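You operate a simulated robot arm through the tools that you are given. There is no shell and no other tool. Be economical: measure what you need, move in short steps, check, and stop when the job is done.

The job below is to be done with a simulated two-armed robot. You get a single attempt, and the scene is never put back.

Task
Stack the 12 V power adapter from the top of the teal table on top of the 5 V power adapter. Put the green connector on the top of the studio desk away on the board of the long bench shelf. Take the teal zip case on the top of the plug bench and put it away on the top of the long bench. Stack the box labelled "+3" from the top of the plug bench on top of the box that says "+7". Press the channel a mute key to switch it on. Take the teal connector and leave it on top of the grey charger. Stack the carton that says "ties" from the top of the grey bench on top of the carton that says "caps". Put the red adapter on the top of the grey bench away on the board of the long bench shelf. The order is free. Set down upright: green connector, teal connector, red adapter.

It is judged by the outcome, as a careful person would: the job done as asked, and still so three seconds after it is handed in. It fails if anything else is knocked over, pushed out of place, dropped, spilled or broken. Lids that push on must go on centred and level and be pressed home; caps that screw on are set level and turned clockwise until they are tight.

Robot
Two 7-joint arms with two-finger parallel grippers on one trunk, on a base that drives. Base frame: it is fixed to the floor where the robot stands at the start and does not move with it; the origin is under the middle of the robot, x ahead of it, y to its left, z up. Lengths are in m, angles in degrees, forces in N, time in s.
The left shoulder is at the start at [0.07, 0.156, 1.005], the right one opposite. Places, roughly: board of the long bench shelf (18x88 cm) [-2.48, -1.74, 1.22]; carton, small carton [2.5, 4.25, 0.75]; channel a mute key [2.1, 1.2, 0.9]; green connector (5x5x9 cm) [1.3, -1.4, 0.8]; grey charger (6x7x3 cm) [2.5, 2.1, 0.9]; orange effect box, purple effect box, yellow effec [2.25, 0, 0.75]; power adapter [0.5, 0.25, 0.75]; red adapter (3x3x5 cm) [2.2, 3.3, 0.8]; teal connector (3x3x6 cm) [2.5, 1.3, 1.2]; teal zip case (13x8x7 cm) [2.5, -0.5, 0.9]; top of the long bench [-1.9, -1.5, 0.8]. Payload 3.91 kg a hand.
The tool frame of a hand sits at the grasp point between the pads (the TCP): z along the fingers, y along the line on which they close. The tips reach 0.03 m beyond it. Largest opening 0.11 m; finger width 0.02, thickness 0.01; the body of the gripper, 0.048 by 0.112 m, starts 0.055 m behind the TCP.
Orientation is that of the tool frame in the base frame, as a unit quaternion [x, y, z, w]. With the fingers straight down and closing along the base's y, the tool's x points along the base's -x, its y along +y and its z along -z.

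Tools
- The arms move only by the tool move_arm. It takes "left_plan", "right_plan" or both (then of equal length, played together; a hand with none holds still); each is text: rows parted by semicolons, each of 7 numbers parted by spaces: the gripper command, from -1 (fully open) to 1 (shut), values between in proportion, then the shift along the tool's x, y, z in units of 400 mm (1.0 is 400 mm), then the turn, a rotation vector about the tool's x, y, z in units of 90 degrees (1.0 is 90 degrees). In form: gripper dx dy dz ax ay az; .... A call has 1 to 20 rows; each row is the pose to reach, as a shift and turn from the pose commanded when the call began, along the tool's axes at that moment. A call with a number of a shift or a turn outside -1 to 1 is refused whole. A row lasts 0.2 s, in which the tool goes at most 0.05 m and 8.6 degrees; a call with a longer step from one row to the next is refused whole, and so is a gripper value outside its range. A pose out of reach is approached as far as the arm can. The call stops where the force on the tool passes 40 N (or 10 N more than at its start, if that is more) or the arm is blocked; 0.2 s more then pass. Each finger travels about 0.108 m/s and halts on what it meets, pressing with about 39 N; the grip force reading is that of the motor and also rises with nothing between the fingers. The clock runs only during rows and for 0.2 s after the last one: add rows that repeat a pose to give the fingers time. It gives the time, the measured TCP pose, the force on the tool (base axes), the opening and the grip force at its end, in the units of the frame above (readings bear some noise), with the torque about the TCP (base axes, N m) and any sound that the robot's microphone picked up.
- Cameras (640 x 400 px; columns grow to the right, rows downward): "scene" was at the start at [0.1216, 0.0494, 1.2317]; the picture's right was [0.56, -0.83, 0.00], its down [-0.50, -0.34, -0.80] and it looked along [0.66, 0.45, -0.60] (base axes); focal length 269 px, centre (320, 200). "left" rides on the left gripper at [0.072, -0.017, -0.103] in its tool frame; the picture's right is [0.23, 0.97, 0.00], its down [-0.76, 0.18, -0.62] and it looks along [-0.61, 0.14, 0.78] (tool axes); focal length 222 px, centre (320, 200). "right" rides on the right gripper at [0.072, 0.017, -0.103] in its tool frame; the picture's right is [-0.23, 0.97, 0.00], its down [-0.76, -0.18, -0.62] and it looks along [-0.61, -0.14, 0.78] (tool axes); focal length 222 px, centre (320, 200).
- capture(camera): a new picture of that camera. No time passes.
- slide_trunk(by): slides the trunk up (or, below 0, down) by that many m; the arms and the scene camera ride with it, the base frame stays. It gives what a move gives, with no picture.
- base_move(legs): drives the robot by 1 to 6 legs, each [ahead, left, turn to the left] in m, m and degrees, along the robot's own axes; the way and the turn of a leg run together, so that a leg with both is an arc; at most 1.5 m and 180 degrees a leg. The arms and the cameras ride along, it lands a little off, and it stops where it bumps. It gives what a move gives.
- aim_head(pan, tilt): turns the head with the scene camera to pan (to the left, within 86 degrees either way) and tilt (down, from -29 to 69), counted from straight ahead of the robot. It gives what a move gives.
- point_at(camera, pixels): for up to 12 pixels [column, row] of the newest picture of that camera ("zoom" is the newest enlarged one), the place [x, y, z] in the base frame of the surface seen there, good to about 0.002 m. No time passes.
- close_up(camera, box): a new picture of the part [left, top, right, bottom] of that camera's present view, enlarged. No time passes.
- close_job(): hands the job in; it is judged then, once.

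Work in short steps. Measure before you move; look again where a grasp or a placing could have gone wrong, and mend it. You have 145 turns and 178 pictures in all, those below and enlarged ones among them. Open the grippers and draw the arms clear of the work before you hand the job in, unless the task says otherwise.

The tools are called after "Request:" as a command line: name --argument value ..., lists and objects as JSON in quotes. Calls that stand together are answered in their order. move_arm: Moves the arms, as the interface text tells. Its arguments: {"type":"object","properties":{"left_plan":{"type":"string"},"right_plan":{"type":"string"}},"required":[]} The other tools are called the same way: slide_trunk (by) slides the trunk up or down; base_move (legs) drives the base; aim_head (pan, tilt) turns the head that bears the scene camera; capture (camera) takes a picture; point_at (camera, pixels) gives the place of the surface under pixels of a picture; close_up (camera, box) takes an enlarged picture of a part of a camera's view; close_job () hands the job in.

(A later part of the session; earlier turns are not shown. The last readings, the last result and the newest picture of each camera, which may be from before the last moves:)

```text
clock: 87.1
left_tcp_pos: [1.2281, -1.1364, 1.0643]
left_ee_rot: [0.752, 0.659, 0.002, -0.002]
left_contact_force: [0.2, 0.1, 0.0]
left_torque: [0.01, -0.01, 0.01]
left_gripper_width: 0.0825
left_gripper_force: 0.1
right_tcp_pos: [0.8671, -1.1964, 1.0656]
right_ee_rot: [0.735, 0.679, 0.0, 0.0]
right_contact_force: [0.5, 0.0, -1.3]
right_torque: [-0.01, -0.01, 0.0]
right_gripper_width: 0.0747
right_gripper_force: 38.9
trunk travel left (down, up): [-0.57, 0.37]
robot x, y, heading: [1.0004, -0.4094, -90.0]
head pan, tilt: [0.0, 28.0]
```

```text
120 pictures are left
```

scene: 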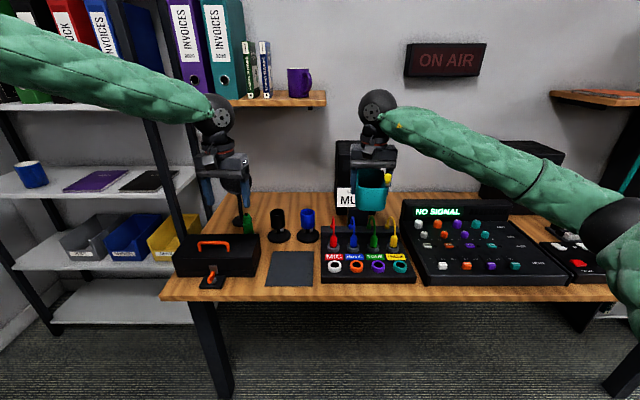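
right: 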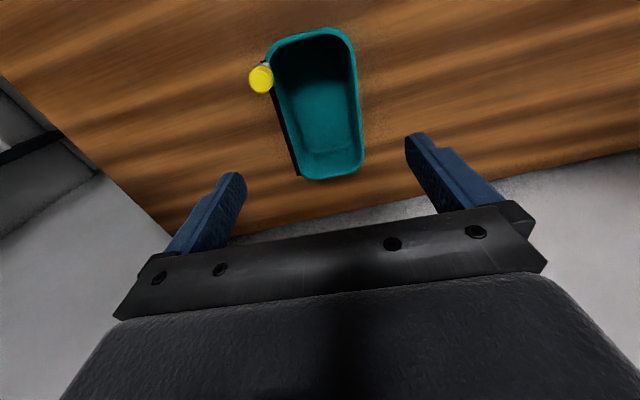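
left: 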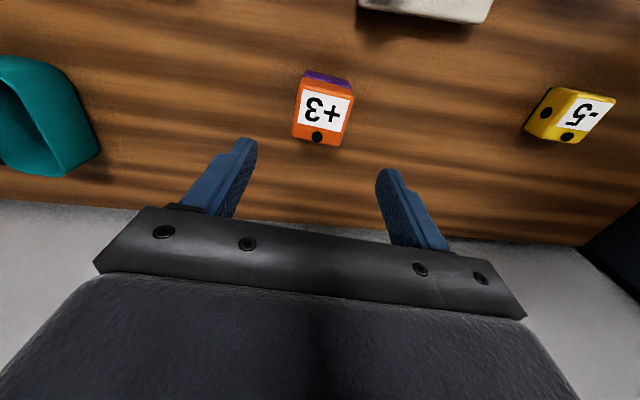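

I enlarge the area around the toolbox, where something green shows at about (247,222).

Request:
close_up --camera "scene" --box '[165, 190, 325, 300]'

Request:
point_at --camera "zoom" --pixels '[[330, 125], [330, 100], [330, 150], [312, 110], [150, 260], [320, 260], [455, 110], [570, 110], [130, 210], [220, 205]]'

```text
3.64 times, centred on (245, 245) of scene
```

zoom: 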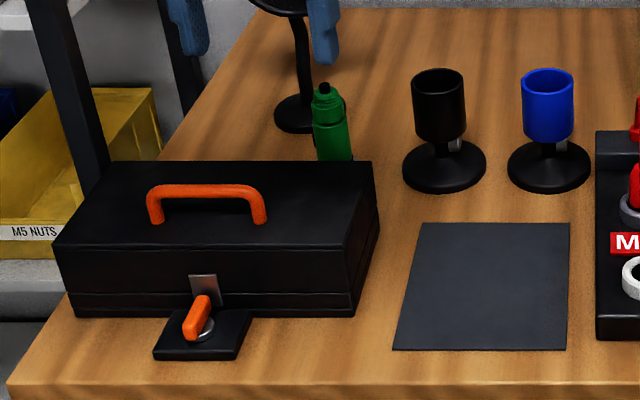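

```text
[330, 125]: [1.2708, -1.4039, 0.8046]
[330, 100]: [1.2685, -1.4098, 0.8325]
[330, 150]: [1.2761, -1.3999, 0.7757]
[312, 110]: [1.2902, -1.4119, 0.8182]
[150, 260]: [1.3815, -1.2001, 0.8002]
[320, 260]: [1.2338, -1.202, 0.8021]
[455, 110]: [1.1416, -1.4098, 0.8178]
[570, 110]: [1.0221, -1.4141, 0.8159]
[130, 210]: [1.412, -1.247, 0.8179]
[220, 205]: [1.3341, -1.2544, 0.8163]
```

The green connector stands at about (1.272,-1.42) behind the toolbox, near a stand microphone. I draw both hands back to see clearly and to be safe while approaching.

Request:
move_arm --left_plan "-0.5 0.08 0.06 0 0 0 0; -0.5 0.16 0.12 0 0 0 0; -0.5 0.24 0.18 0 0 0 0; -0.5 0.32 0.24 0 0 0 0; -0.5 0.4 0.3 0 0 0 0" --right_plan "0.3 0.1 -0.06 0 0 0 0; 0.3 0.2 -0.12 0 0 0 0; 0.3 0.3 -0.18 0 0 0 0; 0.3 0.4 -0.24 0 0 0 0; 0.3 0.5 -0.3 0 0 0 0"

Request:
capture --camera "scene"

Request:
close_up --camera "scene" --box '[165, 160, 325, 260]'

```text
clock: 88.3
left_tcp_pos: [1.3703, -0.9899, 1.0661]
left_ee_rot: [0.752, 0.659, 0.001, -0.001]
left_contact_force: [-0.4, 0.8, -0.3]
left_torque: [-0.01, -0.01, 0.02]
left_gripper_width: 0.0824
left_gripper_force: 0.0
right_tcp_pos: [0.7644, -0.9831, 1.0648]
right_ee_rot: [0.735, 0.678, -0.001, 0.001]
right_contact_force: [0.3, 0.8, -1.6]
right_torque: [-0.02, 0.0, -0.02]
right_gripper_width: 0.0749
right_gripper_force: 38.8
trunk travel left (down, up): [-0.57, 0.37]
robot x, y, heading: [1.0045, -0.4081, -90.1]
head pan, tilt: [0.0, 28.0]
```

```text
118 pictures are left
```

scene: 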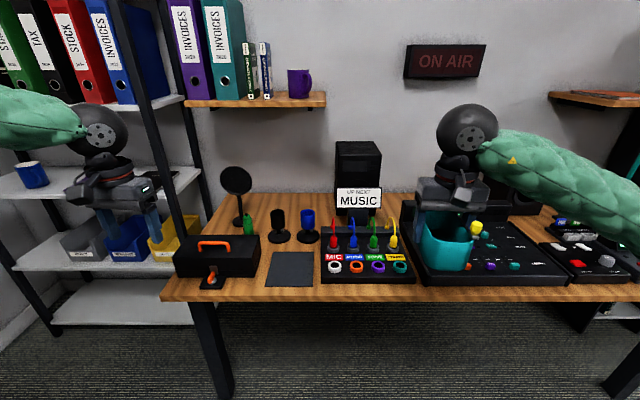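

```text
4.00 times, centred on (245, 210) of scene
```

zoom: 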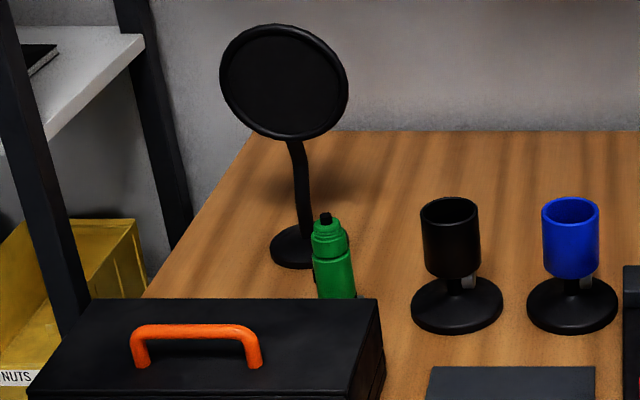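

Request:
point_at --camera "zoom" --pixels '[[285, 75], [285, 30], [225, 85], [345, 90], [300, 130], [298, 180], [295, 245], [333, 275], [327, 230], [325, 216], [375, 302], [200, 330]]'

```text
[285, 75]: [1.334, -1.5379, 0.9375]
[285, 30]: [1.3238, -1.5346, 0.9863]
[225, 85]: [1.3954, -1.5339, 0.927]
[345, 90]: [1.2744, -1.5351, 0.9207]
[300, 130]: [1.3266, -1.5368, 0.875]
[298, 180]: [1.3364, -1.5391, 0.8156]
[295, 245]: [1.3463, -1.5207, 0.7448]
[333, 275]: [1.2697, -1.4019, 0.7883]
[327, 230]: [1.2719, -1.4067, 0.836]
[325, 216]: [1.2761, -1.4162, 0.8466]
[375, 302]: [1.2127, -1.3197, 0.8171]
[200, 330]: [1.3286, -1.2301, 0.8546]
```

Pop filter sits at y≈-1.535 (z 0.875–0.985), clear of the gripper. I drive 0.25 m ahead.

Request:
base_move --legs '[[0.25, 0, 0]]'

Request:
close_up --camera "scene" --box '[150, 180, 310, 280]'

```text
clock: 90.2
left_tcp_pos: [1.369, -1.2461, 1.0645]
left_ee_rot: [0.753, 0.658, 0.003, -0.003]
left_contact_force: [-0.3, -0.4, 0.0]
left_torque: [0.02, -0.01, -0.03]
left_gripper_width: 0.0826
left_gripper_force: 0.0
right_tcp_pos: [0.7635, -1.2371, 1.0637]
right_ee_rot: [0.734, 0.679, 0.0, 0.0]
right_contact_force: [0.4, -1.2, -2.1]
right_torque: [0.03, -0.03, -0.03]
right_gripper_width: 0.0747
right_gripper_force: 39.0
trunk travel left (down, up): [-0.57, 0.37]
robot x, y, heading: [1.0012, -0.656, -90.1]
head pan, tilt: [0.0, 28.0]
```

```text
4.00 times, centred on (230, 230) of scene
```

zoom: 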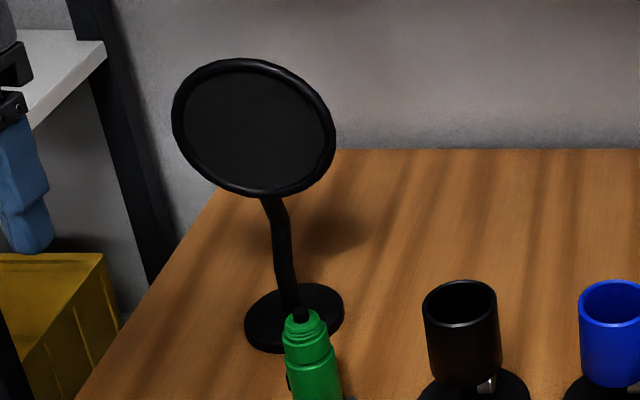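

I bring the left hand above the green connector at (1.272,-1.422,0.95), straightening its yaw.

Request:
move_arm --left_plan "-0.5 -0.1 -0.04 0 0 0 -0.03; -0.5 -0.2 -0.08 0 0 0 -0.06; -0.5 -0.3 -0.12 0 0 0 -0.086; -0.5 -0.4 -0.16 0 0 0 -0.086; -0.5 -0.4685 -0.181 0.06 0 0 -0.086; -0.5 -0.4685 -0.181 0.17 0 0 -0.086; -0.5 -0.4685 -0.181 0.24 0 0 -0.086; -0.5 -0.4685 -0.181 0.24 0 0 -0.086"

Request:
capture --camera "left"

Request:
close_up --camera "scene" --box '[150, 150, 310, 290]'

```text
clock: 92.0
left_tcp_pos: [1.2699, -1.4217, 0.9688]
left_ee_rot: [0.706, 0.708, 0.002, -0.003]
left_contact_force: [-0.2, -0.1, -0.5]
left_torque: [-0.02, 0.01, 0.01]
left_gripper_width: 0.0824
left_gripper_force: 0.1
right_tcp_pos: [0.764, -1.2356, 1.0658]
right_ee_rot: [0.735, 0.678, 0.0, 0.001]
right_contact_force: [0.1, 0.0, -1.9]
right_torque: [0.01, -0.04, -0.03]
right_gripper_width: 0.0746
right_gripper_force: 39.0
trunk travel left (down, up): [-0.57, 0.37]
robot x, y, heading: [1.0025, -0.6616, -90.0]
head pan, tilt: [0.0, 28.0]
```

```text
115 pictures are left
```

left: 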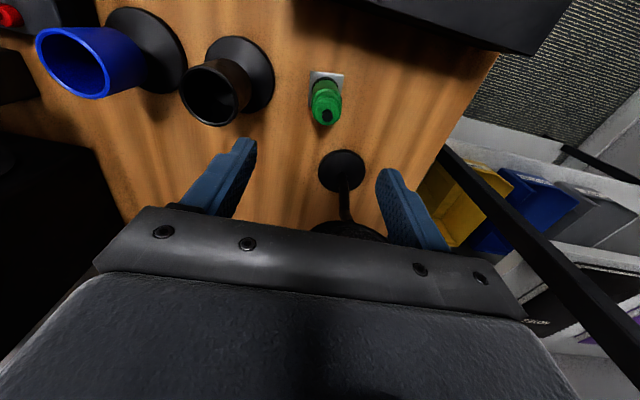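

```text
2.86 times, centred on (230, 220) of scene
```

zoom: 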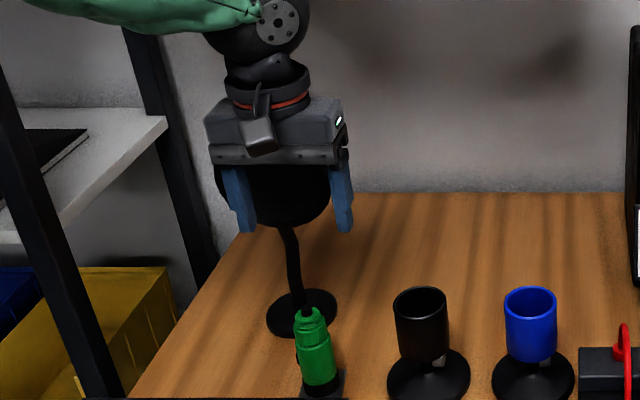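

I enlarge the connector in the wrist view to get its precise place and base.

Request:
close_up --camera "left" --box '[285, 55, 375, 145]'

Request:
point_at --camera "zoom" --pixels '[[300, 245], [300, 215], [250, 200], [340, 190], [300, 120], [200, 75], [310, 75], [190, 120], [300, 160], [260, 230], [335, 230]]'

```text
4.44 times, centred on (330, 100) of left
```

zoom: 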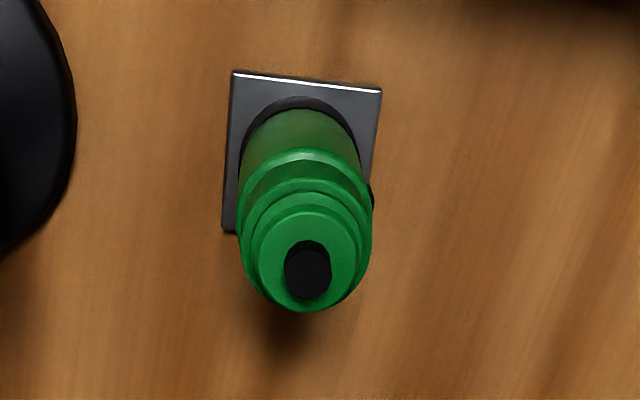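

```text
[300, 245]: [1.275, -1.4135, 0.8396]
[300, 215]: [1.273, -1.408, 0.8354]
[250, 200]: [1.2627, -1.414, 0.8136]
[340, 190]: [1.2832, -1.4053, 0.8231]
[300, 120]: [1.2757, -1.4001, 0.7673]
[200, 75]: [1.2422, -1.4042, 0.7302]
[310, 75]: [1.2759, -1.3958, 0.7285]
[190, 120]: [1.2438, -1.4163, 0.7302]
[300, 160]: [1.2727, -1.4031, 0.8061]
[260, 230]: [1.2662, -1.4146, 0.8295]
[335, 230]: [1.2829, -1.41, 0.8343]
```

It is a round body (≈28 mm) on a square foot, axis at about (1.2745,-1.416), base z 0.73, top ≈0.847. I descend to TCP z 0.805 and grip.

Request:
move_arm --left_plan "-0.5 0.014 0.0115 0.1 0 0 0; -0.5 0.014 0.0115 0.2 0 0 0; -0.5 0.014 0.0115 0.3 0 0 0; -0.5 0.014 0.0115 0.37 0 0 0; -0.5 0.014 0.0115 0.4095 0 0 0; -0.5 0.014 0.0115 0.4095 0 0 0; 0 0.014 0.0115 0.4095 0 0 0; 0.5 0.014 0.0115 0.4095 0 0 0; 0.9 0.014 0.0115 0.4095 0 0 0; 0.9 0.014 0.0115 0.4095 0 0 0"

Request:
close_up --camera "scene" --box '[150, 150, 310, 290]'

```text
clock: 94.2
left_tcp_pos: [1.2745, -1.4128, 0.805]
left_ee_rot: [0.706, 0.708, 0.002, -0.002]
left_contact_force: [-1.3, -0.9, 0.3]
left_torque: [-0.03, 0.07, -0.01]
left_gripper_width: 0.0346
left_gripper_force: 39.1
right_tcp_pos: [0.763, -1.2361, 1.0645]
right_ee_rot: [0.736, 0.677, 0.001, 0.0]
right_contact_force: [-0.3, 0.2, -1.4]
right_torque: [0.0, -0.02, -0.02]
right_gripper_width: 0.0749
right_gripper_force: 39.0
trunk travel left (down, up): [-0.57, 0.37]
robot x, y, heading: [1.0002, -0.6583, -90.2]
head pan, tilt: [0.0, 28.0]
```

```text
2.86 times, centred on (230, 220) of scene
```

zoom: 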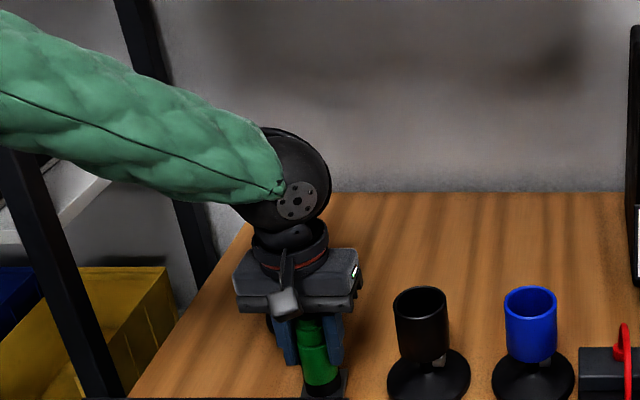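

Gripped at 34.6 mm. I lift slowly and check.

Request:
move_arm --left_plan "0.9 0 0 -0.02 0 0 0; 0.9 0 0 -0.06 0 0 0; 0.9 0 0 -0.13 0 0 0; 0.9 0 0 -0.22 0 0 0; 0.9 0 0 -0.33 0 0 0; 0.9 0 0 -0.44 0 0 0; 0.9 0 0 -0.55 0 0 0; 0.9 0 0 -0.62 0 0 0; 0.9 0 0 -0.62 0 0 0"

Request:
capture --camera "scene"

```text
clock: 96.2
left_tcp_pos: [1.2779, -1.4117, 1.0525]
left_ee_rot: [0.706, 0.708, 0.004, -0.003]
left_contact_force: [-0.1, 0.1, -1.1]
left_torque: [0.03, -0.03, 0.02]
left_gripper_width: 0.0348
left_gripper_force: 39.1
right_tcp_pos: [0.7644, -1.2363, 1.0645]
right_ee_rot: [0.735, 0.678, 0.001, -0.001]
right_contact_force: [0.7, -0.5, -2.6]
right_torque: [-0.04, -0.02, -0.03]
right_gripper_width: 0.0745
right_gripper_force: 39.3
trunk travel left (down, up): [-0.57, 0.37]
robot x, y, heading: [1.002, -0.6567, -90.3]
head pan, tilt: [0.0, 28.0]
```

```text
111 pictures are left
```

scene: 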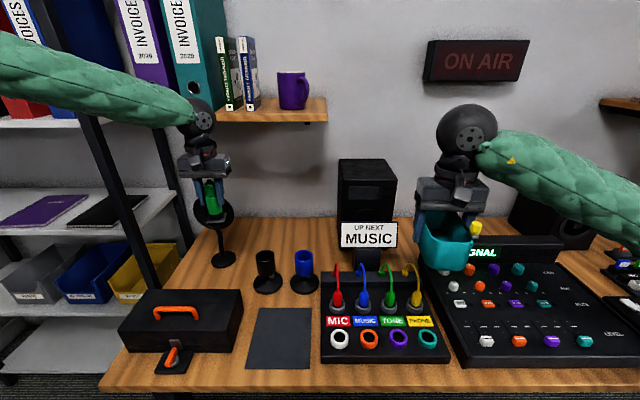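

The green connector hangs upright. I back out, turn right to face -x, and drive along the corridor to look at the long bench.

Request:
base_move --legs '[[-0.18, 0, 0], [0, 0, -90], [1.3, 0.12, 0]]'

Request:
aim_head --pan 15 --tilt 15

Request:
capture --camera "scene"

```text
clock: 107.7
left_tcp_pos: [-1.0562, -0.828, 1.0505]
left_ee_rot: [1.0, -0.009, 0.003, 0.0]
left_contact_force: [0.8, -0.2, -1.2]
left_torque: [0.02, 0.01, -0.02]
left_gripper_width: 0.0347
left_gripper_force: 39.6
right_tcp_pos: [-0.8686, -0.3192, 1.0649]
right_ee_rot: [0.999, -0.05, 0.001, 0.0]
right_contact_force: [-0.2, 0.1, -1.2]
right_torque: [-0.01, 0.03, 0.02]
right_gripper_width: 0.0748
right_gripper_force: 38.6
trunk travel left (down, up): [-0.57, 0.37]
robot x, y, heading: [-0.2973, -0.5679, 178.9]
head pan, tilt: [0.0, 28.0]
```

```text
clock: 108.4
left_tcp_pos: [-1.0557, -0.8285, 1.0526]
left_ee_rot: [1.0, -0.009, 0.003, -0.001]
left_contact_force: [0.0, -0.8, -2.0]
left_torque: [0.0, 0.0, 0.03]
left_gripper_width: 0.0349
left_gripper_force: 38.7
right_tcp_pos: [-0.869, -0.3198, 1.0642]
right_ee_rot: [0.999, -0.051, 0.002, -0.001]
right_contact_force: [-0.3, 0.0, -1.2]
right_torque: [-0.02, 0.02, 0.0]
right_gripper_width: 0.0746
right_gripper_force: 39.2
trunk travel left (down, up): [-0.57, 0.37]
robot x, y, heading: [-0.2976, -0.5695, 178.8]
head pan, tilt: [15.0, 15.0]
```

```text
110 pictures are left
```

scene: 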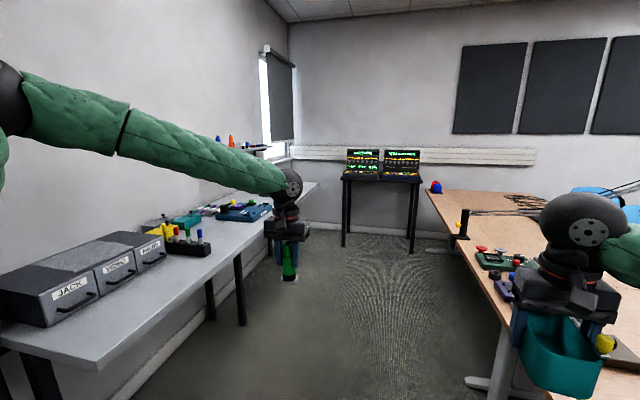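

The long bench runs along the left wall with the shelf beyond. I enlarge the far part and measure.

Request:
close_up --camera "scene" --box '[130, 110, 330, 260]'

Request:
point_at --camera "scene" --pixels '[[85, 360], [230, 252], [305, 195], [100, 235], [210, 215], [225, 140], [440, 195], [505, 300], [300, 280], [320, 240], [200, 270], [265, 190]]'

```text
2.67 times, centred on (230, 185) of scene
```

zoom: 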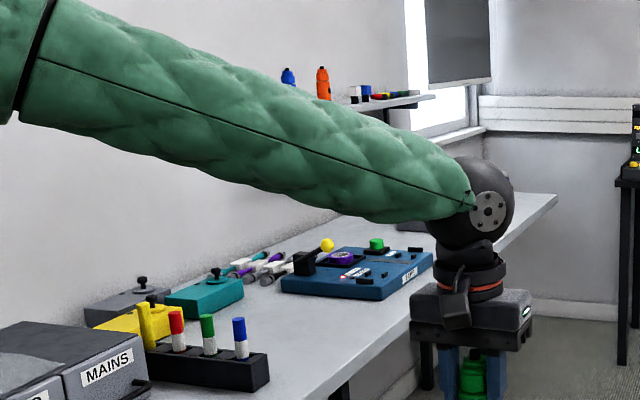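

```text
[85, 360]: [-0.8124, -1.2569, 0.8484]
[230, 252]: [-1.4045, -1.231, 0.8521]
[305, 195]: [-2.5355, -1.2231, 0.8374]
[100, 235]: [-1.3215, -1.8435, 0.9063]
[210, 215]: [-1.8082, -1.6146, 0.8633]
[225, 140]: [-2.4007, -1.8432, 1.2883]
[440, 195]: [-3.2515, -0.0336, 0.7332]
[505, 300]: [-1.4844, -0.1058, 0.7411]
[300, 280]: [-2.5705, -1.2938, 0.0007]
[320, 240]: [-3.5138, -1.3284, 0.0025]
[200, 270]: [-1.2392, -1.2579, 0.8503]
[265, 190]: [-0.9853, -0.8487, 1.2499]
```

Bench front edge is y≈-1.23, top ≈0.86. I raise the trunk 0.15, drive 2 m on to about x=-2.3, turn left to face the bench, and look.

Request:
slide_trunk --by 0.15

Request:
base_move --legs '[[1.0, 0.05, 0], [0.95, 0.05, 0], [0, 0, 91]]'

Request:
aim_head --pan 0 --tilt 25

Request:
capture --camera "scene"

```text
clock: 110.2
left_tcp_pos: [-1.056, -0.8281, 1.2027]
left_ee_rot: [1.0, -0.008, 0.003, 0.0]
left_contact_force: [0.5, 0.1, -1.2]
left_torque: [0.04, -0.02, -0.03]
left_gripper_width: 0.0344
left_gripper_force: 38.7
right_tcp_pos: [-0.8694, -0.3197, 1.2147]
right_ee_rot: [0.999, -0.05, 0.001, -0.001]
right_contact_force: [-0.6, 0.0, -1.6]
right_torque: [-0.01, 0.02, -0.02]
right_gripper_width: 0.0745
right_gripper_force: 38.7
trunk travel left (down, up): [-0.72, 0.22]
robot x, y, heading: [-0.2959, -0.5681, 178.7]
head pan, tilt: [15.0, 15.0]
```

```text
clock: 123.9
left_tcp_pos: [-1.9576, -1.3935, 1.2019]
left_ee_rot: [0.696, 0.718, 0.002, -0.002]
left_contact_force: [0.2, 0.8, -2.3]
left_torque: [0.02, 0.0, -0.03]
left_gripper_width: 0.0345
left_gripper_force: 38.8
right_tcp_pos: [-2.4739, -1.2315, 1.2147]
right_ee_rot: [0.725, 0.689, 0.0, -0.001]
right_contact_force: [0.2, -1.0, -1.8]
right_torque: [0.0, 0.02, 0.01]
right_gripper_width: 0.0746
right_gripper_force: 39.4
trunk travel left (down, up): [-0.72, 0.22]
robot x, y, heading: [-2.2585, -0.6479, -88.0]
head pan, tilt: [15.0, 15.0]
```

```text
clock: 124.6
left_tcp_pos: [-1.9558, -1.3934, 1.2025]
left_ee_rot: [0.696, 0.718, 0.002, -0.002]
left_contact_force: [0.3, 0.5, -1.9]
left_torque: [0.03, 0.0, -0.01]
left_gripper_width: 0.0345
left_gripper_force: 39.0
right_tcp_pos: [-2.475, -1.2313, 1.2149]
right_ee_rot: [0.725, 0.689, 0.001, 0.0]
right_contact_force: [-0.8, -0.1, -2.1]
right_torque: [-0.02, -0.01, 0.0]
right_gripper_width: 0.0746
right_gripper_force: 39.4
trunk travel left (down, up): [-0.72, 0.22]
robot x, y, heading: [-2.2558, -0.6449, -88.8]
head pan, tilt: [0.0, 25.0]
```

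```text
108 pictures are left
```

scene: 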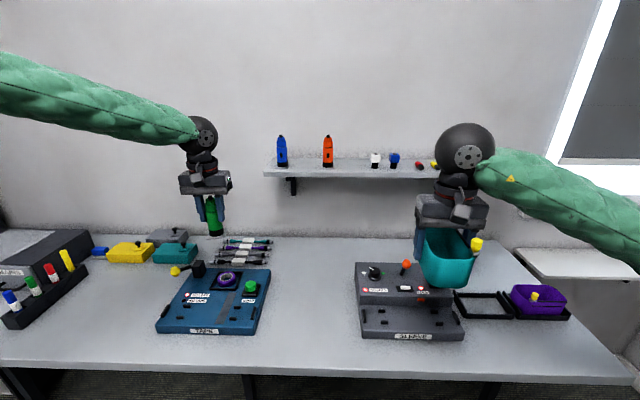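

I measure the shelf and the free spots: shelf gap at (305,165), (350,168), and bench free spot near (312,300).

Request:
point_at --camera "scene" --pixels '[[282, 150], [327, 152], [375, 160], [305, 163], [305, 173], [350, 163], [270, 170], [312, 290], [272, 330], [357, 333], [312, 250], [312, 355]]'

Request:
close_up --camera "scene" --box '[250, 120, 450, 220]'

Request:
close_up --camera "scene" --box '[220, 220, 420, 370]'

```text
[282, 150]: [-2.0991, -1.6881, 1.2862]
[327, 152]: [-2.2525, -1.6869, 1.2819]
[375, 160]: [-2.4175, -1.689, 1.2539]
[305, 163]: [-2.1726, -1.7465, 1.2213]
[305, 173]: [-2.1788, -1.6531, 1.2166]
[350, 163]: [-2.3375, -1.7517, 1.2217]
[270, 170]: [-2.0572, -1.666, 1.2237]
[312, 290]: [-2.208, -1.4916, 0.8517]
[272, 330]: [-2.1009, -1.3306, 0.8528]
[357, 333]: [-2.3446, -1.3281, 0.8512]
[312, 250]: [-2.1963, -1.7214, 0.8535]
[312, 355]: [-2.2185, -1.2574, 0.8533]
```

```text
3.20 times, centred on (350, 170) of scene
```

zoom: 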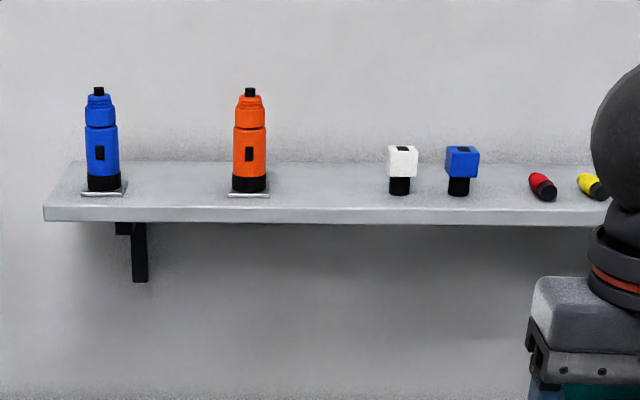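

```text
2.67 times, centred on (320, 295) of scene
```

zoom: 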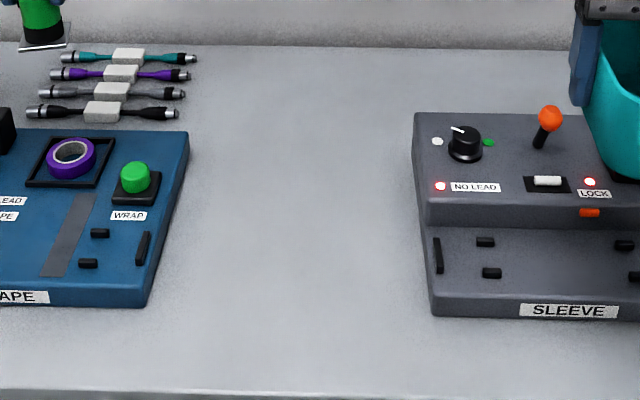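

Bench is free around (-2.215,-1.45) for the case, and the shelf gap around x=-2.335 for the green connector. I move the right hand above the bench spot, and the left hand a bit aside.

Request:
move_arm --right_plan "0.3 -0.07 0.09 0 0 0 0; 0.3 -0.14 0.18 0 0 0 0; 0.3 -0.21 0.27 0 0 0 0; 0.3 -0.28 0.36 0 0 0 0; 0.3 -0.35 0.45 0 0 0 0; 0.3 -0.42 0.54 0 0 0 0; 0.3 -0.47 0.62 0 0 0 0; 0.3 -0.513 0.677 0 0 0 0; 0.3 -0.513 0.677 0 0 0 0" --left_plan "0.9 0.04 0.05 0 0 0 0; 0.9 0.08 0.1 0 0 0 0; 0.9 0.12 0.15 0 0 0 0; 0.9 0.16 0.2 0 0 0 0; 0.9 0.2 0.25 0 0 0 0; 0.9 0.2 0.25 0 0 0 0; 0.9 0.2 0.25 0 0 0 0; 0.9 0.2 0.25 0 0 0 0; 0.9 0.2 0.25 0 0 0 0"

Request:
slide_trunk --by -0.15

Request:
capture --camera "scene"

```text
clock: 126.6
left_tcp_pos: [-1.8591, -1.3093, 1.2032]
left_ee_rot: [0.695, 0.719, 0.004, -0.002]
left_contact_force: [0.3, -0.6, -2.5]
left_torque: [0.04, 0.02, 0.02]
left_gripper_width: 0.0346
left_gripper_force: 39.0
right_tcp_pos: [-2.2146, -1.4521, 1.2165]
right_ee_rot: [0.725, 0.689, 0.0, 0.0]
right_contact_force: [0.6, 0.1, -0.8]
right_torque: [-0.03, 0.01, 0.0]
right_gripper_width: 0.0749
right_gripper_force: 39.0
trunk travel left (down, up): [-0.72, 0.22]
robot x, y, heading: [-2.2552, -0.648, -88.4]
head pan, tilt: [0.0, 25.0]
```

```text
clock: 128.4
left_tcp_pos: [-1.8598, -1.3091, 1.0538]
left_ee_rot: [0.695, 0.719, 0.003, -0.003]
left_contact_force: [0.4, 0.1, -2.0]
left_torque: [0.03, -0.02, 0.0]
left_gripper_width: 0.0344
left_gripper_force: 39.1
right_tcp_pos: [-2.2141, -1.4506, 1.0664]
right_ee_rot: [0.725, 0.689, 0.0, -0.001]
right_contact_force: [-0.2, 0.0, -1.8]
right_torque: [-0.01, -0.05, 0.0]
right_gripper_width: 0.0747
right_gripper_force: 39.0
trunk travel left (down, up): [-0.57, 0.37]
robot x, y, heading: [-2.2559, -0.6479, -88.3]
head pan, tilt: [0.0, 25.0]
```

```text
105 pictures are left
```

scene: 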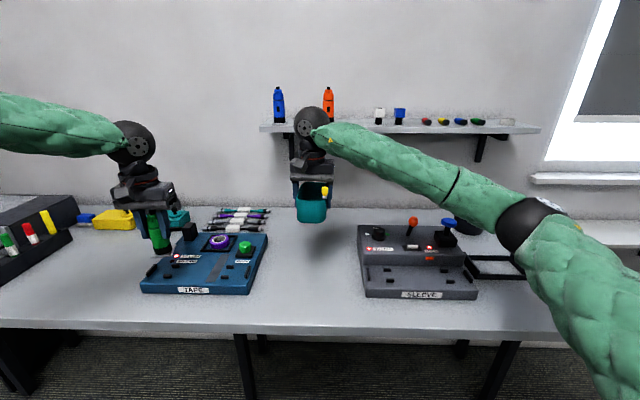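

The way down is free. I lower the case 17 cm to the bench, open, and rise.

Request:
move_arm --right_plan "0.3 0 0 0.1 0 0 0; 0.3 0 0 0.2 0 0 0; 0.3 0 0 0.3 0 0 0; 0.3 0 0 0.37 0 0 0; 0.3 0 0 0.41 0 0 0; 0.3 0 0 0.422 0 0 0; 0.3 0 0 0.422 0 0 0"

Request:
close_up --camera "scene" --box '[240, 140, 400, 300]'

```text
clock: 130.0
left_tcp_pos: [-1.8603, -1.3093, 1.0532]
left_ee_rot: [0.696, 0.718, 0.002, -0.002]
left_contact_force: [-0.5, -0.2, -2.1]
left_torque: [-0.03, -0.02, -0.04]
left_gripper_width: 0.0342
left_gripper_force: 39.0
right_tcp_pos: [-2.2135, -1.4495, 0.8979]
right_ee_rot: [0.726, 0.688, 0.001, -0.001]
right_contact_force: [-1.2, -0.4, -1.9]
right_torque: [-0.03, -0.01, -0.01]
right_gripper_width: 0.075
right_gripper_force: 39.7
trunk travel left (down, up): [-0.57, 0.37]
robot x, y, heading: [-2.2557, -0.6512, -88.3]
head pan, tilt: [0.0, 25.0]
```

```text
2.50 times, centred on (320, 220) of scene
```

zoom: 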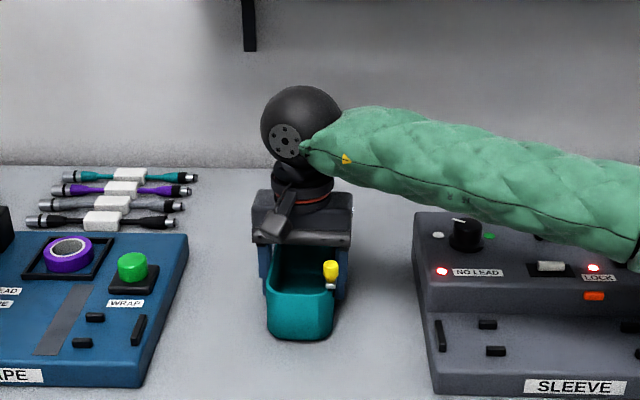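

It hangs about 1–2 mm above the bench. I lower that bit, open fully and rise.

Request:
move_arm --right_plan "0.3 0 0 0.004 0 0 0; 0.3 0 0 0.004 0 0 0; 0 0 0 0.004 0 0 0; -0.6 0 0 0.004 0 0 0; -1 0 0 0.004 0 0 0; -1 0 0 0.004 0 0 0; -1 0 0 -0.1 0 0 0; -1 0 0 -0.2 0 0 0; -1 0 0 -0.3 0 0 0; -1 0 0 -0.4 0 0 0"

Request:
close_up --camera "scene" --box '[240, 140, 400, 300]'

```text
clock: 132.2
left_tcp_pos: [-1.8597, -1.3095, 1.0539]
left_ee_rot: [0.695, 0.719, 0.003, -0.004]
left_contact_force: [-0.1, 0.4, -2.3]
left_torque: [-0.01, -0.01, 0.04]
left_gripper_width: 0.0345
left_gripper_force: 39.6
right_tcp_pos: [-2.2123, -1.4514, 1.059]
right_ee_rot: [0.725, 0.689, -0.001, -0.001]
right_contact_force: [-0.1, -0.6, 0.5]
right_torque: [-0.01, -0.03, 0.01]
right_gripper_width: 0.1101
right_gripper_force: 0.1
trunk travel left (down, up): [-0.57, 0.37]
robot x, y, heading: [-2.2533, -0.6452, -88.3]
head pan, tilt: [0.0, 25.0]
```

```text
2.50 times, centred on (320, 220) of scene
```

zoom: 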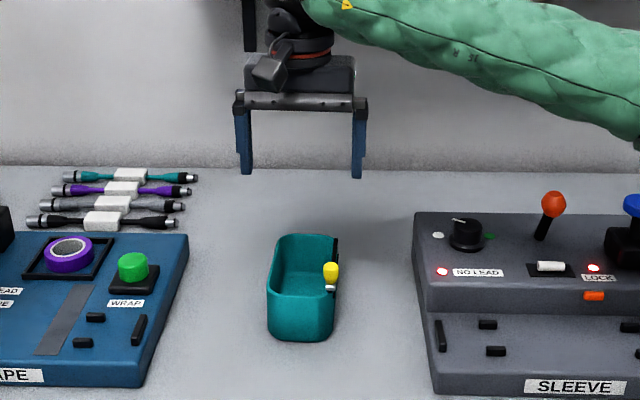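

The case stands well. I draw the right hand back, raise the trunk 0.30 m, and shift the base ahead and right toward the shelf gap.

Request:
move_arm --right_plan "-1 0.1 -0.06 0 0 0 0; -1 0.2 -0.12 0 0 0 0; -1 0.3 -0.18 0 0 0 0; -1 0.4 -0.24 0 0 0 0; -1 0.5 -0.3 0 0 0 0"

Request:
slide_trunk --by 0.3

Request:
base_move --legs '[[0, -0.26, 0], [0.2, 0, -1.5]]'

Request:
capture --camera "scene"

```text
clock: 133.4
left_tcp_pos: [-1.8611, -1.3075, 1.0537]
left_ee_rot: [0.695, 0.719, 0.003, -0.002]
left_contact_force: [0.8, 0.2, -1.1]
left_torque: [0.01, -0.03, 0.01]
left_gripper_width: 0.0345
left_gripper_force: 39.5
right_tcp_pos: [-2.3227, -1.2434, 1.0618]
right_ee_rot: [0.725, 0.689, 0.0, 0.0]
right_contact_force: [1.0, 1.0, 0.5]
right_torque: [0.0, -0.04, 0.02]
right_gripper_width: 0.1101
right_gripper_force: 0.1
trunk travel left (down, up): [-0.57, 0.37]
robot x, y, heading: [-2.249, -0.6446, -88.6]
head pan, tilt: [0.0, 25.0]
```

```text
clock: 136.4
left_tcp_pos: [-1.8591, -1.3086, 1.3525]
left_ee_rot: [0.696, 0.718, 0.003, -0.003]
left_contact_force: [0.0, -0.3, -0.9]
left_torque: [-0.01, 0.04, -0.03]
left_gripper_width: 0.0343
left_gripper_force: 38.9
right_tcp_pos: [-2.322, -1.2454, 1.3591]
right_ee_rot: [0.725, 0.689, 0.0, 0.0]
right_contact_force: [-0.1, -0.3, 1.1]
right_torque: [0.0, 0.01, 0.0]
right_gripper_width: 0.11
right_gripper_force: 0.0
trunk travel left (down, up): [-0.87, 0.07]
robot x, y, heading: [-2.2531, -0.6473, -88.2]
head pan, tilt: [0.0, 25.0]
```

```text
clock: 139.4
left_tcp_pos: [-2.1288, -1.5203, 1.3545]
left_ee_rot: [0.704, 0.711, 0.002, -0.001]
left_contact_force: [0.1, 0.3, -1.3]
left_torque: [0.0, 0.02, -0.02]
left_gripper_width: 0.0343
left_gripper_force: 39.1
right_tcp_pos: [-2.5917, -1.4452, 1.3611]
right_ee_rot: [0.734, 0.68, 0.0, 0.001]
right_contact_force: [-0.5, -0.5, 0.4]
right_torque: [-0.02, -0.01, 0.0]
right_gripper_width: 0.1097
right_gripper_force: 0.2
trunk travel left (down, up): [-0.87, 0.07]
robot x, y, heading: [-2.5109, -0.8543, -89.9]
head pan, tilt: [0.0, 25.0]
```

```text
102 pictures are left
```

scene: 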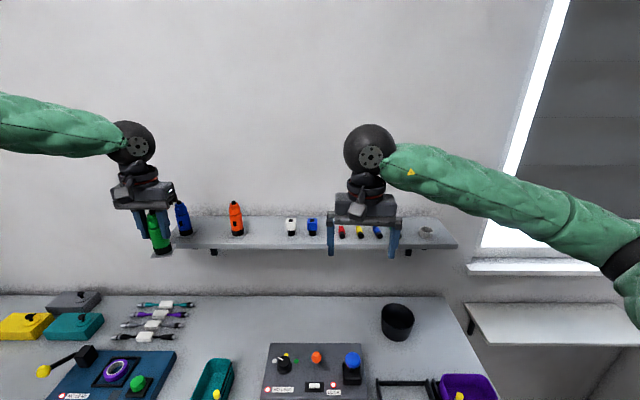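

I move the left hand along x to -2.335, then forward over the board to y=-1.705.

Request:
move_arm --left_plan "0.9 0 -0.1 0 0 0 0; 0.9 0 -0.2 0 0 0 0; 0.9 0 -0.3 0 0 0 0; 0.9 0 -0.4 0 0 0 0; 0.9 0 -0.515 0 0 0 0; 0.9 -0.1 -0.518 0 0 0 0; 0.9 -0.2 -0.518 0 0 0 0; 0.9 -0.3 -0.518 0 0 0 0; 0.9 -0.4 -0.518 0 0 0 0; 0.9 -0.462 -0.518 0 0 0 0; 0.9 -0.462 -0.518 0 0 0 0"

Request:
close_up --camera "scene" --box '[180, 120, 380, 270]'

```text
clock: 141.8
left_tcp_pos: [-2.336, -1.7106, 1.3513]
left_ee_rot: [0.704, 0.71, 0.002, -0.003]
left_contact_force: [0.3, 0.2, -2.0]
left_torque: [0.0, 0.01, 0.04]
left_gripper_width: 0.0344
left_gripper_force: 39.0
right_tcp_pos: [-2.5918, -1.445, 1.3607]
right_ee_rot: [0.733, 0.68, 0.0, 0.0]
right_contact_force: [-0.1, 0.1, -0.1]
right_torque: [-0.01, 0.0, -0.03]
right_gripper_width: 0.11
right_gripper_force: 0.1
trunk travel left (down, up): [-0.87, 0.07]
robot x, y, heading: [-2.5077, -0.8526, -89.8]
head pan, tilt: [0.0, 25.0]
```

```text
2.67 times, centred on (280, 195) of scene
```

zoom: 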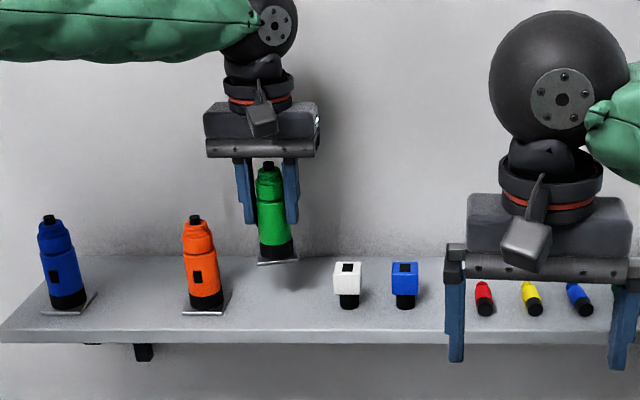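

Well between orange and white. I lower 5 cm, then check the gap.

Request:
move_arm --left_plan "0.9 0 0 0.06 0 0 0; 0.9 0 0 0.11 0 0 0; 0.9 0 0 0.128 0 0 0; 0.9 0 0 0.128 0 0 0"

Request:
close_up --camera "scene" --box '[230, 170, 310, 240]'

Request:
point_at --camera "zoom" --pixels '[[280, 290], [280, 330], [280, 360], [280, 240], [200, 330]]'

```text
clock: 142.8
left_tcp_pos: [-2.3337, -1.7106, 1.2993]
left_ee_rot: [0.703, 0.711, 0.002, -0.002]
left_contact_force: [0.2, -0.8, -1.8]
left_torque: [0.05, 0.01, -0.01]
left_gripper_width: 0.0343
left_gripper_force: 39.2
right_tcp_pos: [-2.5911, -1.4474, 1.3594]
right_ee_rot: [0.733, 0.68, 0.0, -0.001]
right_contact_force: [0.2, 0.6, 0.5]
right_torque: [0.03, 0.02, -0.05]
right_gripper_width: 0.1097
right_gripper_force: 0.1
trunk travel left (down, up): [-0.87, 0.07]
robot x, y, heading: [-2.507, -0.8545, -89.7]
head pan, tilt: [0.0, 25.0]
```

```text
5.71 times, centred on (270, 205) of scene
```

zoom: 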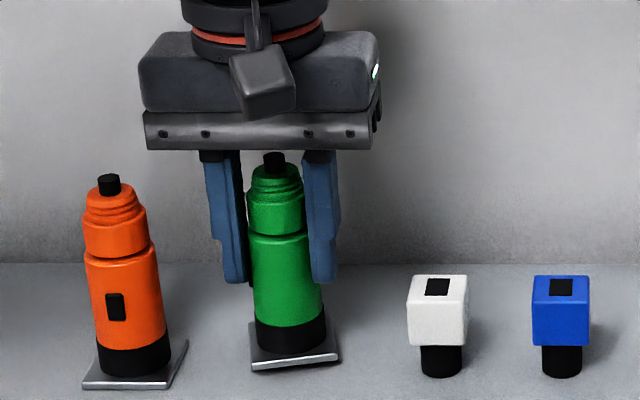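

```text
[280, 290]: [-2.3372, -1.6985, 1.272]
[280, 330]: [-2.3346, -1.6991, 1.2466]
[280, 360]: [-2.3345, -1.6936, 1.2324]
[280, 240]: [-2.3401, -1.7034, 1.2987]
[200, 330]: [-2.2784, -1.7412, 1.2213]
```

The foot is a couple of mm above the board. I lower 2.5 mm and watch the force.

Request:
move_arm --left_plan "0.9 0 0 0.004 0 0 0; 0.9 0 0 0.0065 0 0 0; 0.9 0 0 0.0065 0 0 0"

```text
clock: 143.6
left_tcp_pos: [-2.3338, -1.71, 1.299]
left_ee_rot: [0.704, 0.71, 0.002, -0.002]
left_contact_force: [-0.3, -0.6, -1.6]
left_torque: [0.0, -0.05, 0.0]
left_gripper_width: 0.0344
left_gripper_force: 38.5
right_tcp_pos: [-2.5908, -1.4473, 1.3595]
right_ee_rot: [0.734, 0.68, 0.001, 0.001]
right_contact_force: [-0.9, -0.4, -0.2]
right_torque: [-0.01, 0.01, 0.04]
right_gripper_width: 0.1101
right_gripper_force: 0.0
trunk travel left (down, up): [-0.87, 0.07]
robot x, y, heading: [-2.5098, -0.852, -89.8]
head pan, tilt: [0.0, 25.0]
```

No contact yet. I lower another 3 mm in small steps.

Request:
move_arm --left_plan "0.9 0 0 0.003 0 0 0; 0.9 0 0 0.006 0 0 0; 0.9 0 0 0.008 0 0 0; 0.9 0 0 0.008 0 0 0"

Request:
close_up --camera "scene" --box '[230, 170, 310, 240]'

```text
clock: 144.6
left_tcp_pos: [-2.3345, -1.7088, 1.2945]
left_ee_rot: [0.704, 0.71, 0.002, -0.003]
left_contact_force: [0.2, -0.6, -0.5]
left_torque: [-0.08, 0.04, -0.03]
left_gripper_width: 0.0344
left_gripper_force: 38.5
right_tcp_pos: [-2.5889, -1.4469, 1.3593]
right_ee_rot: [0.733, 0.68, -0.001, 0.0]
right_contact_force: [0.6, -0.3, 0.6]
right_torque: [0.02, -0.02, -0.01]
right_gripper_width: 0.1098
right_gripper_force: 0.1
trunk travel left (down, up): [-0.87, 0.07]
robot x, y, heading: [-2.5086, -0.8521, -89.7]
head pan, tilt: [0.0, 25.0]
```

```text
5.71 times, centred on (270, 205) of scene
```

zoom: 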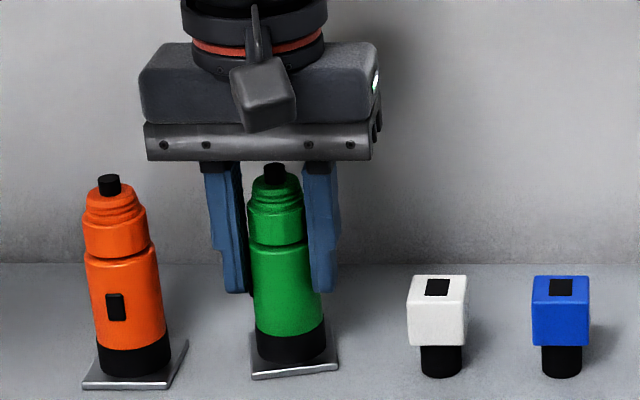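

It is standing now (load gone). I open, rise 10 cm and draw back.

Request:
move_arm --left_plan "0.6 0 0 0 0 0 0; 0.3 0 0 0 0 0 0; -0.2 0 0 0 0 0 0; -0.4 0 0 0 0 0 0; -0.4 0 0 -0.05 0 0 0; -0.4 0 0 -0.15 0 0 0; -0.4 0 0 -0.25 0 0 0; -0.4 0.1 0 -0.25 0 0 0; -0.4 0.2 0 -0.25 0 0 0; -0.4 0.3 0 -0.25 0 0 0; -0.4 0.4 0 -0.25 0 0 0"

Request:
capture --camera "scene"

```text
clock: 147.0
left_tcp_pos: [-2.3365, -1.5471, 1.3973]
left_ee_rot: [0.704, 0.71, 0.002, -0.002]
left_contact_force: [-0.4, 0.8, 0.4]
left_torque: [-0.03, 0.03, 0.02]
left_gripper_width: 0.077
left_gripper_force: 0.1
right_tcp_pos: [-2.5916, -1.4446, 1.3623]
right_ee_rot: [0.733, 0.68, -0.001, 0.001]
right_contact_force: [-0.7, 0.3, 0.1]
right_torque: [-0.01, -0.02, 0.0]
right_gripper_width: 0.1101
right_gripper_force: 0.0
trunk travel left (down, up): [-0.87, 0.07]
robot x, y, heading: [-2.5085, -0.8533, -90.0]
head pan, tilt: [0.0, 25.0]
```

```text
98 pictures are left
```

scene: 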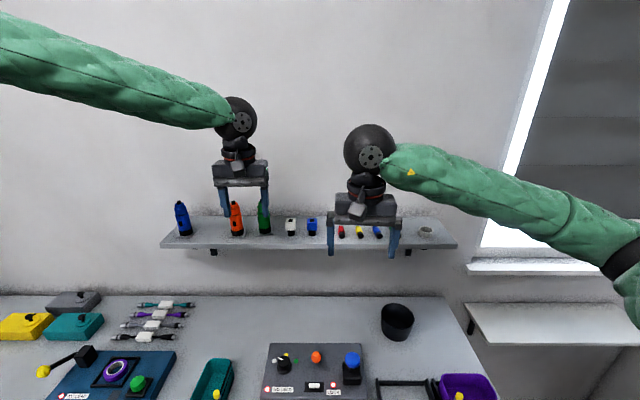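

The green connector stands upright. I now drive back to the console: out of the bench, east along the corridor, then left up to y≈0.9.

Request:
base_move --legs '[[-0.25, 0, 0], [0, 0, 90], [1.5, 0, 0], [1.5, 0, 0], [0.95, 0, 0]]'

```text
clock: 171.2
left_tcp_pos: [2.1301, -0.4849, 1.3952]
left_ee_rot: [0.004, 1.0, 0.001, -0.003]
left_contact_force: [-0.3, 0.3, -0.5]
left_torque: [0.01, 0.04, -0.01]
left_gripper_width: 0.0771
left_gripper_force: 0.0
right_tcp_pos: [2.0239, -0.7382, 1.3607]
right_ee_rot: [0.046, 0.999, 0.0, -0.001]
right_contact_force: [0.7, 0.2, -0.5]
right_torque: [0.01, -0.04, -0.01]
right_gripper_width: 0.1104
right_gripper_force: 0.0
trunk travel left (down, up): [-0.87, 0.07]
robot x, y, heading: [1.4264, -0.6472, -0.7]
head pan, tilt: [0.0, 25.0]
```

Request:
base_move --legs '[[0, 1.4, 0.7]]'

Request:
aim_head --pan 15 --tilt 25

Request:
capture --camera "scene"

```text
clock: 178.1
left_tcp_pos: [2.0988, 0.946, 1.3957]
left_ee_rot: [-0.025, 1.0, 0.0, -0.004]
left_contact_force: [-0.3, -0.5, -0.1]
left_torque: [0.0, 0.02, 0.01]
left_gripper_width: 0.0769
left_gripper_force: 0.0
right_tcp_pos: [2.0061, 0.6878, 1.3591]
right_ee_rot: [0.016, 1.0, 0.0, -0.001]
right_contact_force: [1.0, 0.0, -0.4]
right_torque: [-0.01, -0.02, -0.01]
right_gripper_width: 0.1098
right_gripper_force: 0.2
trunk travel left (down, up): [-0.87, 0.07]
robot x, y, heading: [1.407, 0.7487, 2.6]
head pan, tilt: [0.0, 25.0]
```

```text
clock: 178.9
left_tcp_pos: [2.0976, 0.9473, 1.3972]
left_ee_rot: [-0.025, 1.0, 0.0, -0.004]
left_contact_force: [0.6, -0.8, 0.2]
left_torque: [0.0, -0.02, 0.0]
left_gripper_width: 0.0772
left_gripper_force: 0.0
right_tcp_pos: [2.0056, 0.6881, 1.3602]
right_ee_rot: [0.017, 1.0, 0.0, 0.001]
right_contact_force: [-0.3, 0.4, -1.3]
right_torque: [-0.01, 0.0, 0.01]
right_gripper_width: 0.11
right_gripper_force: 0.0
trunk travel left (down, up): [-0.87, 0.07]
robot x, y, heading: [1.4085, 0.7421, 2.1]
head pan, tilt: [15.0, 25.0]
```

```text
97 pictures are left
```

scene: 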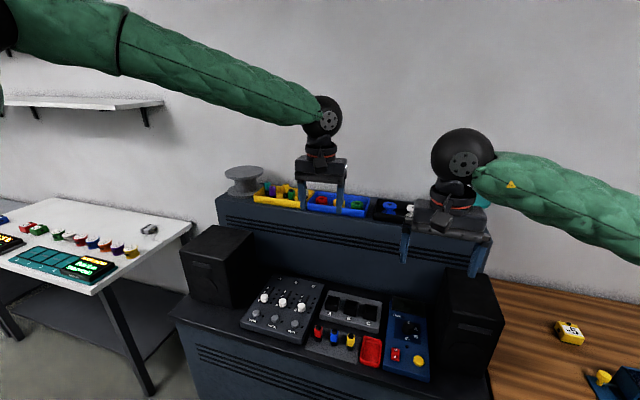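

I enlarge the console and the top trays.

Request:
close_up --camera "scene" --box '[230, 260, 390, 360]'

Request:
close_up --camera "scene" --box '[210, 150, 400, 250]'

Request:
close_up --camera "scene" --box '[0, 180, 200, 310]'

```text
4.00 times, centred on (310, 310) of scene
```

zoom: 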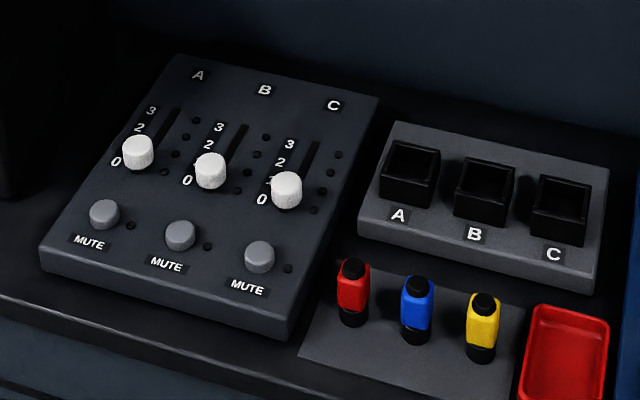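

```text
3.37 times, centred on (305, 200) of scene
```

zoom: 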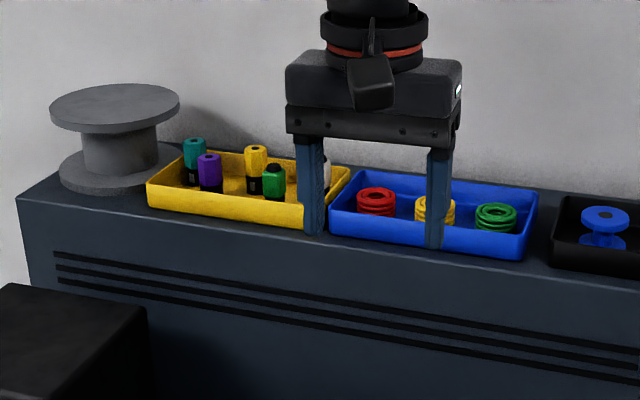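

```text
3.08 times, centred on (100, 245) of scene
```

zoom: 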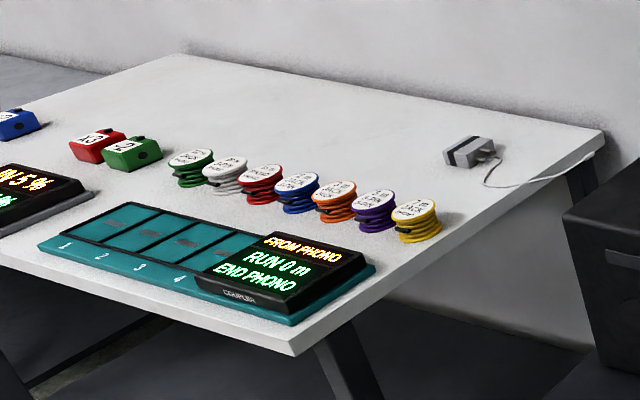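

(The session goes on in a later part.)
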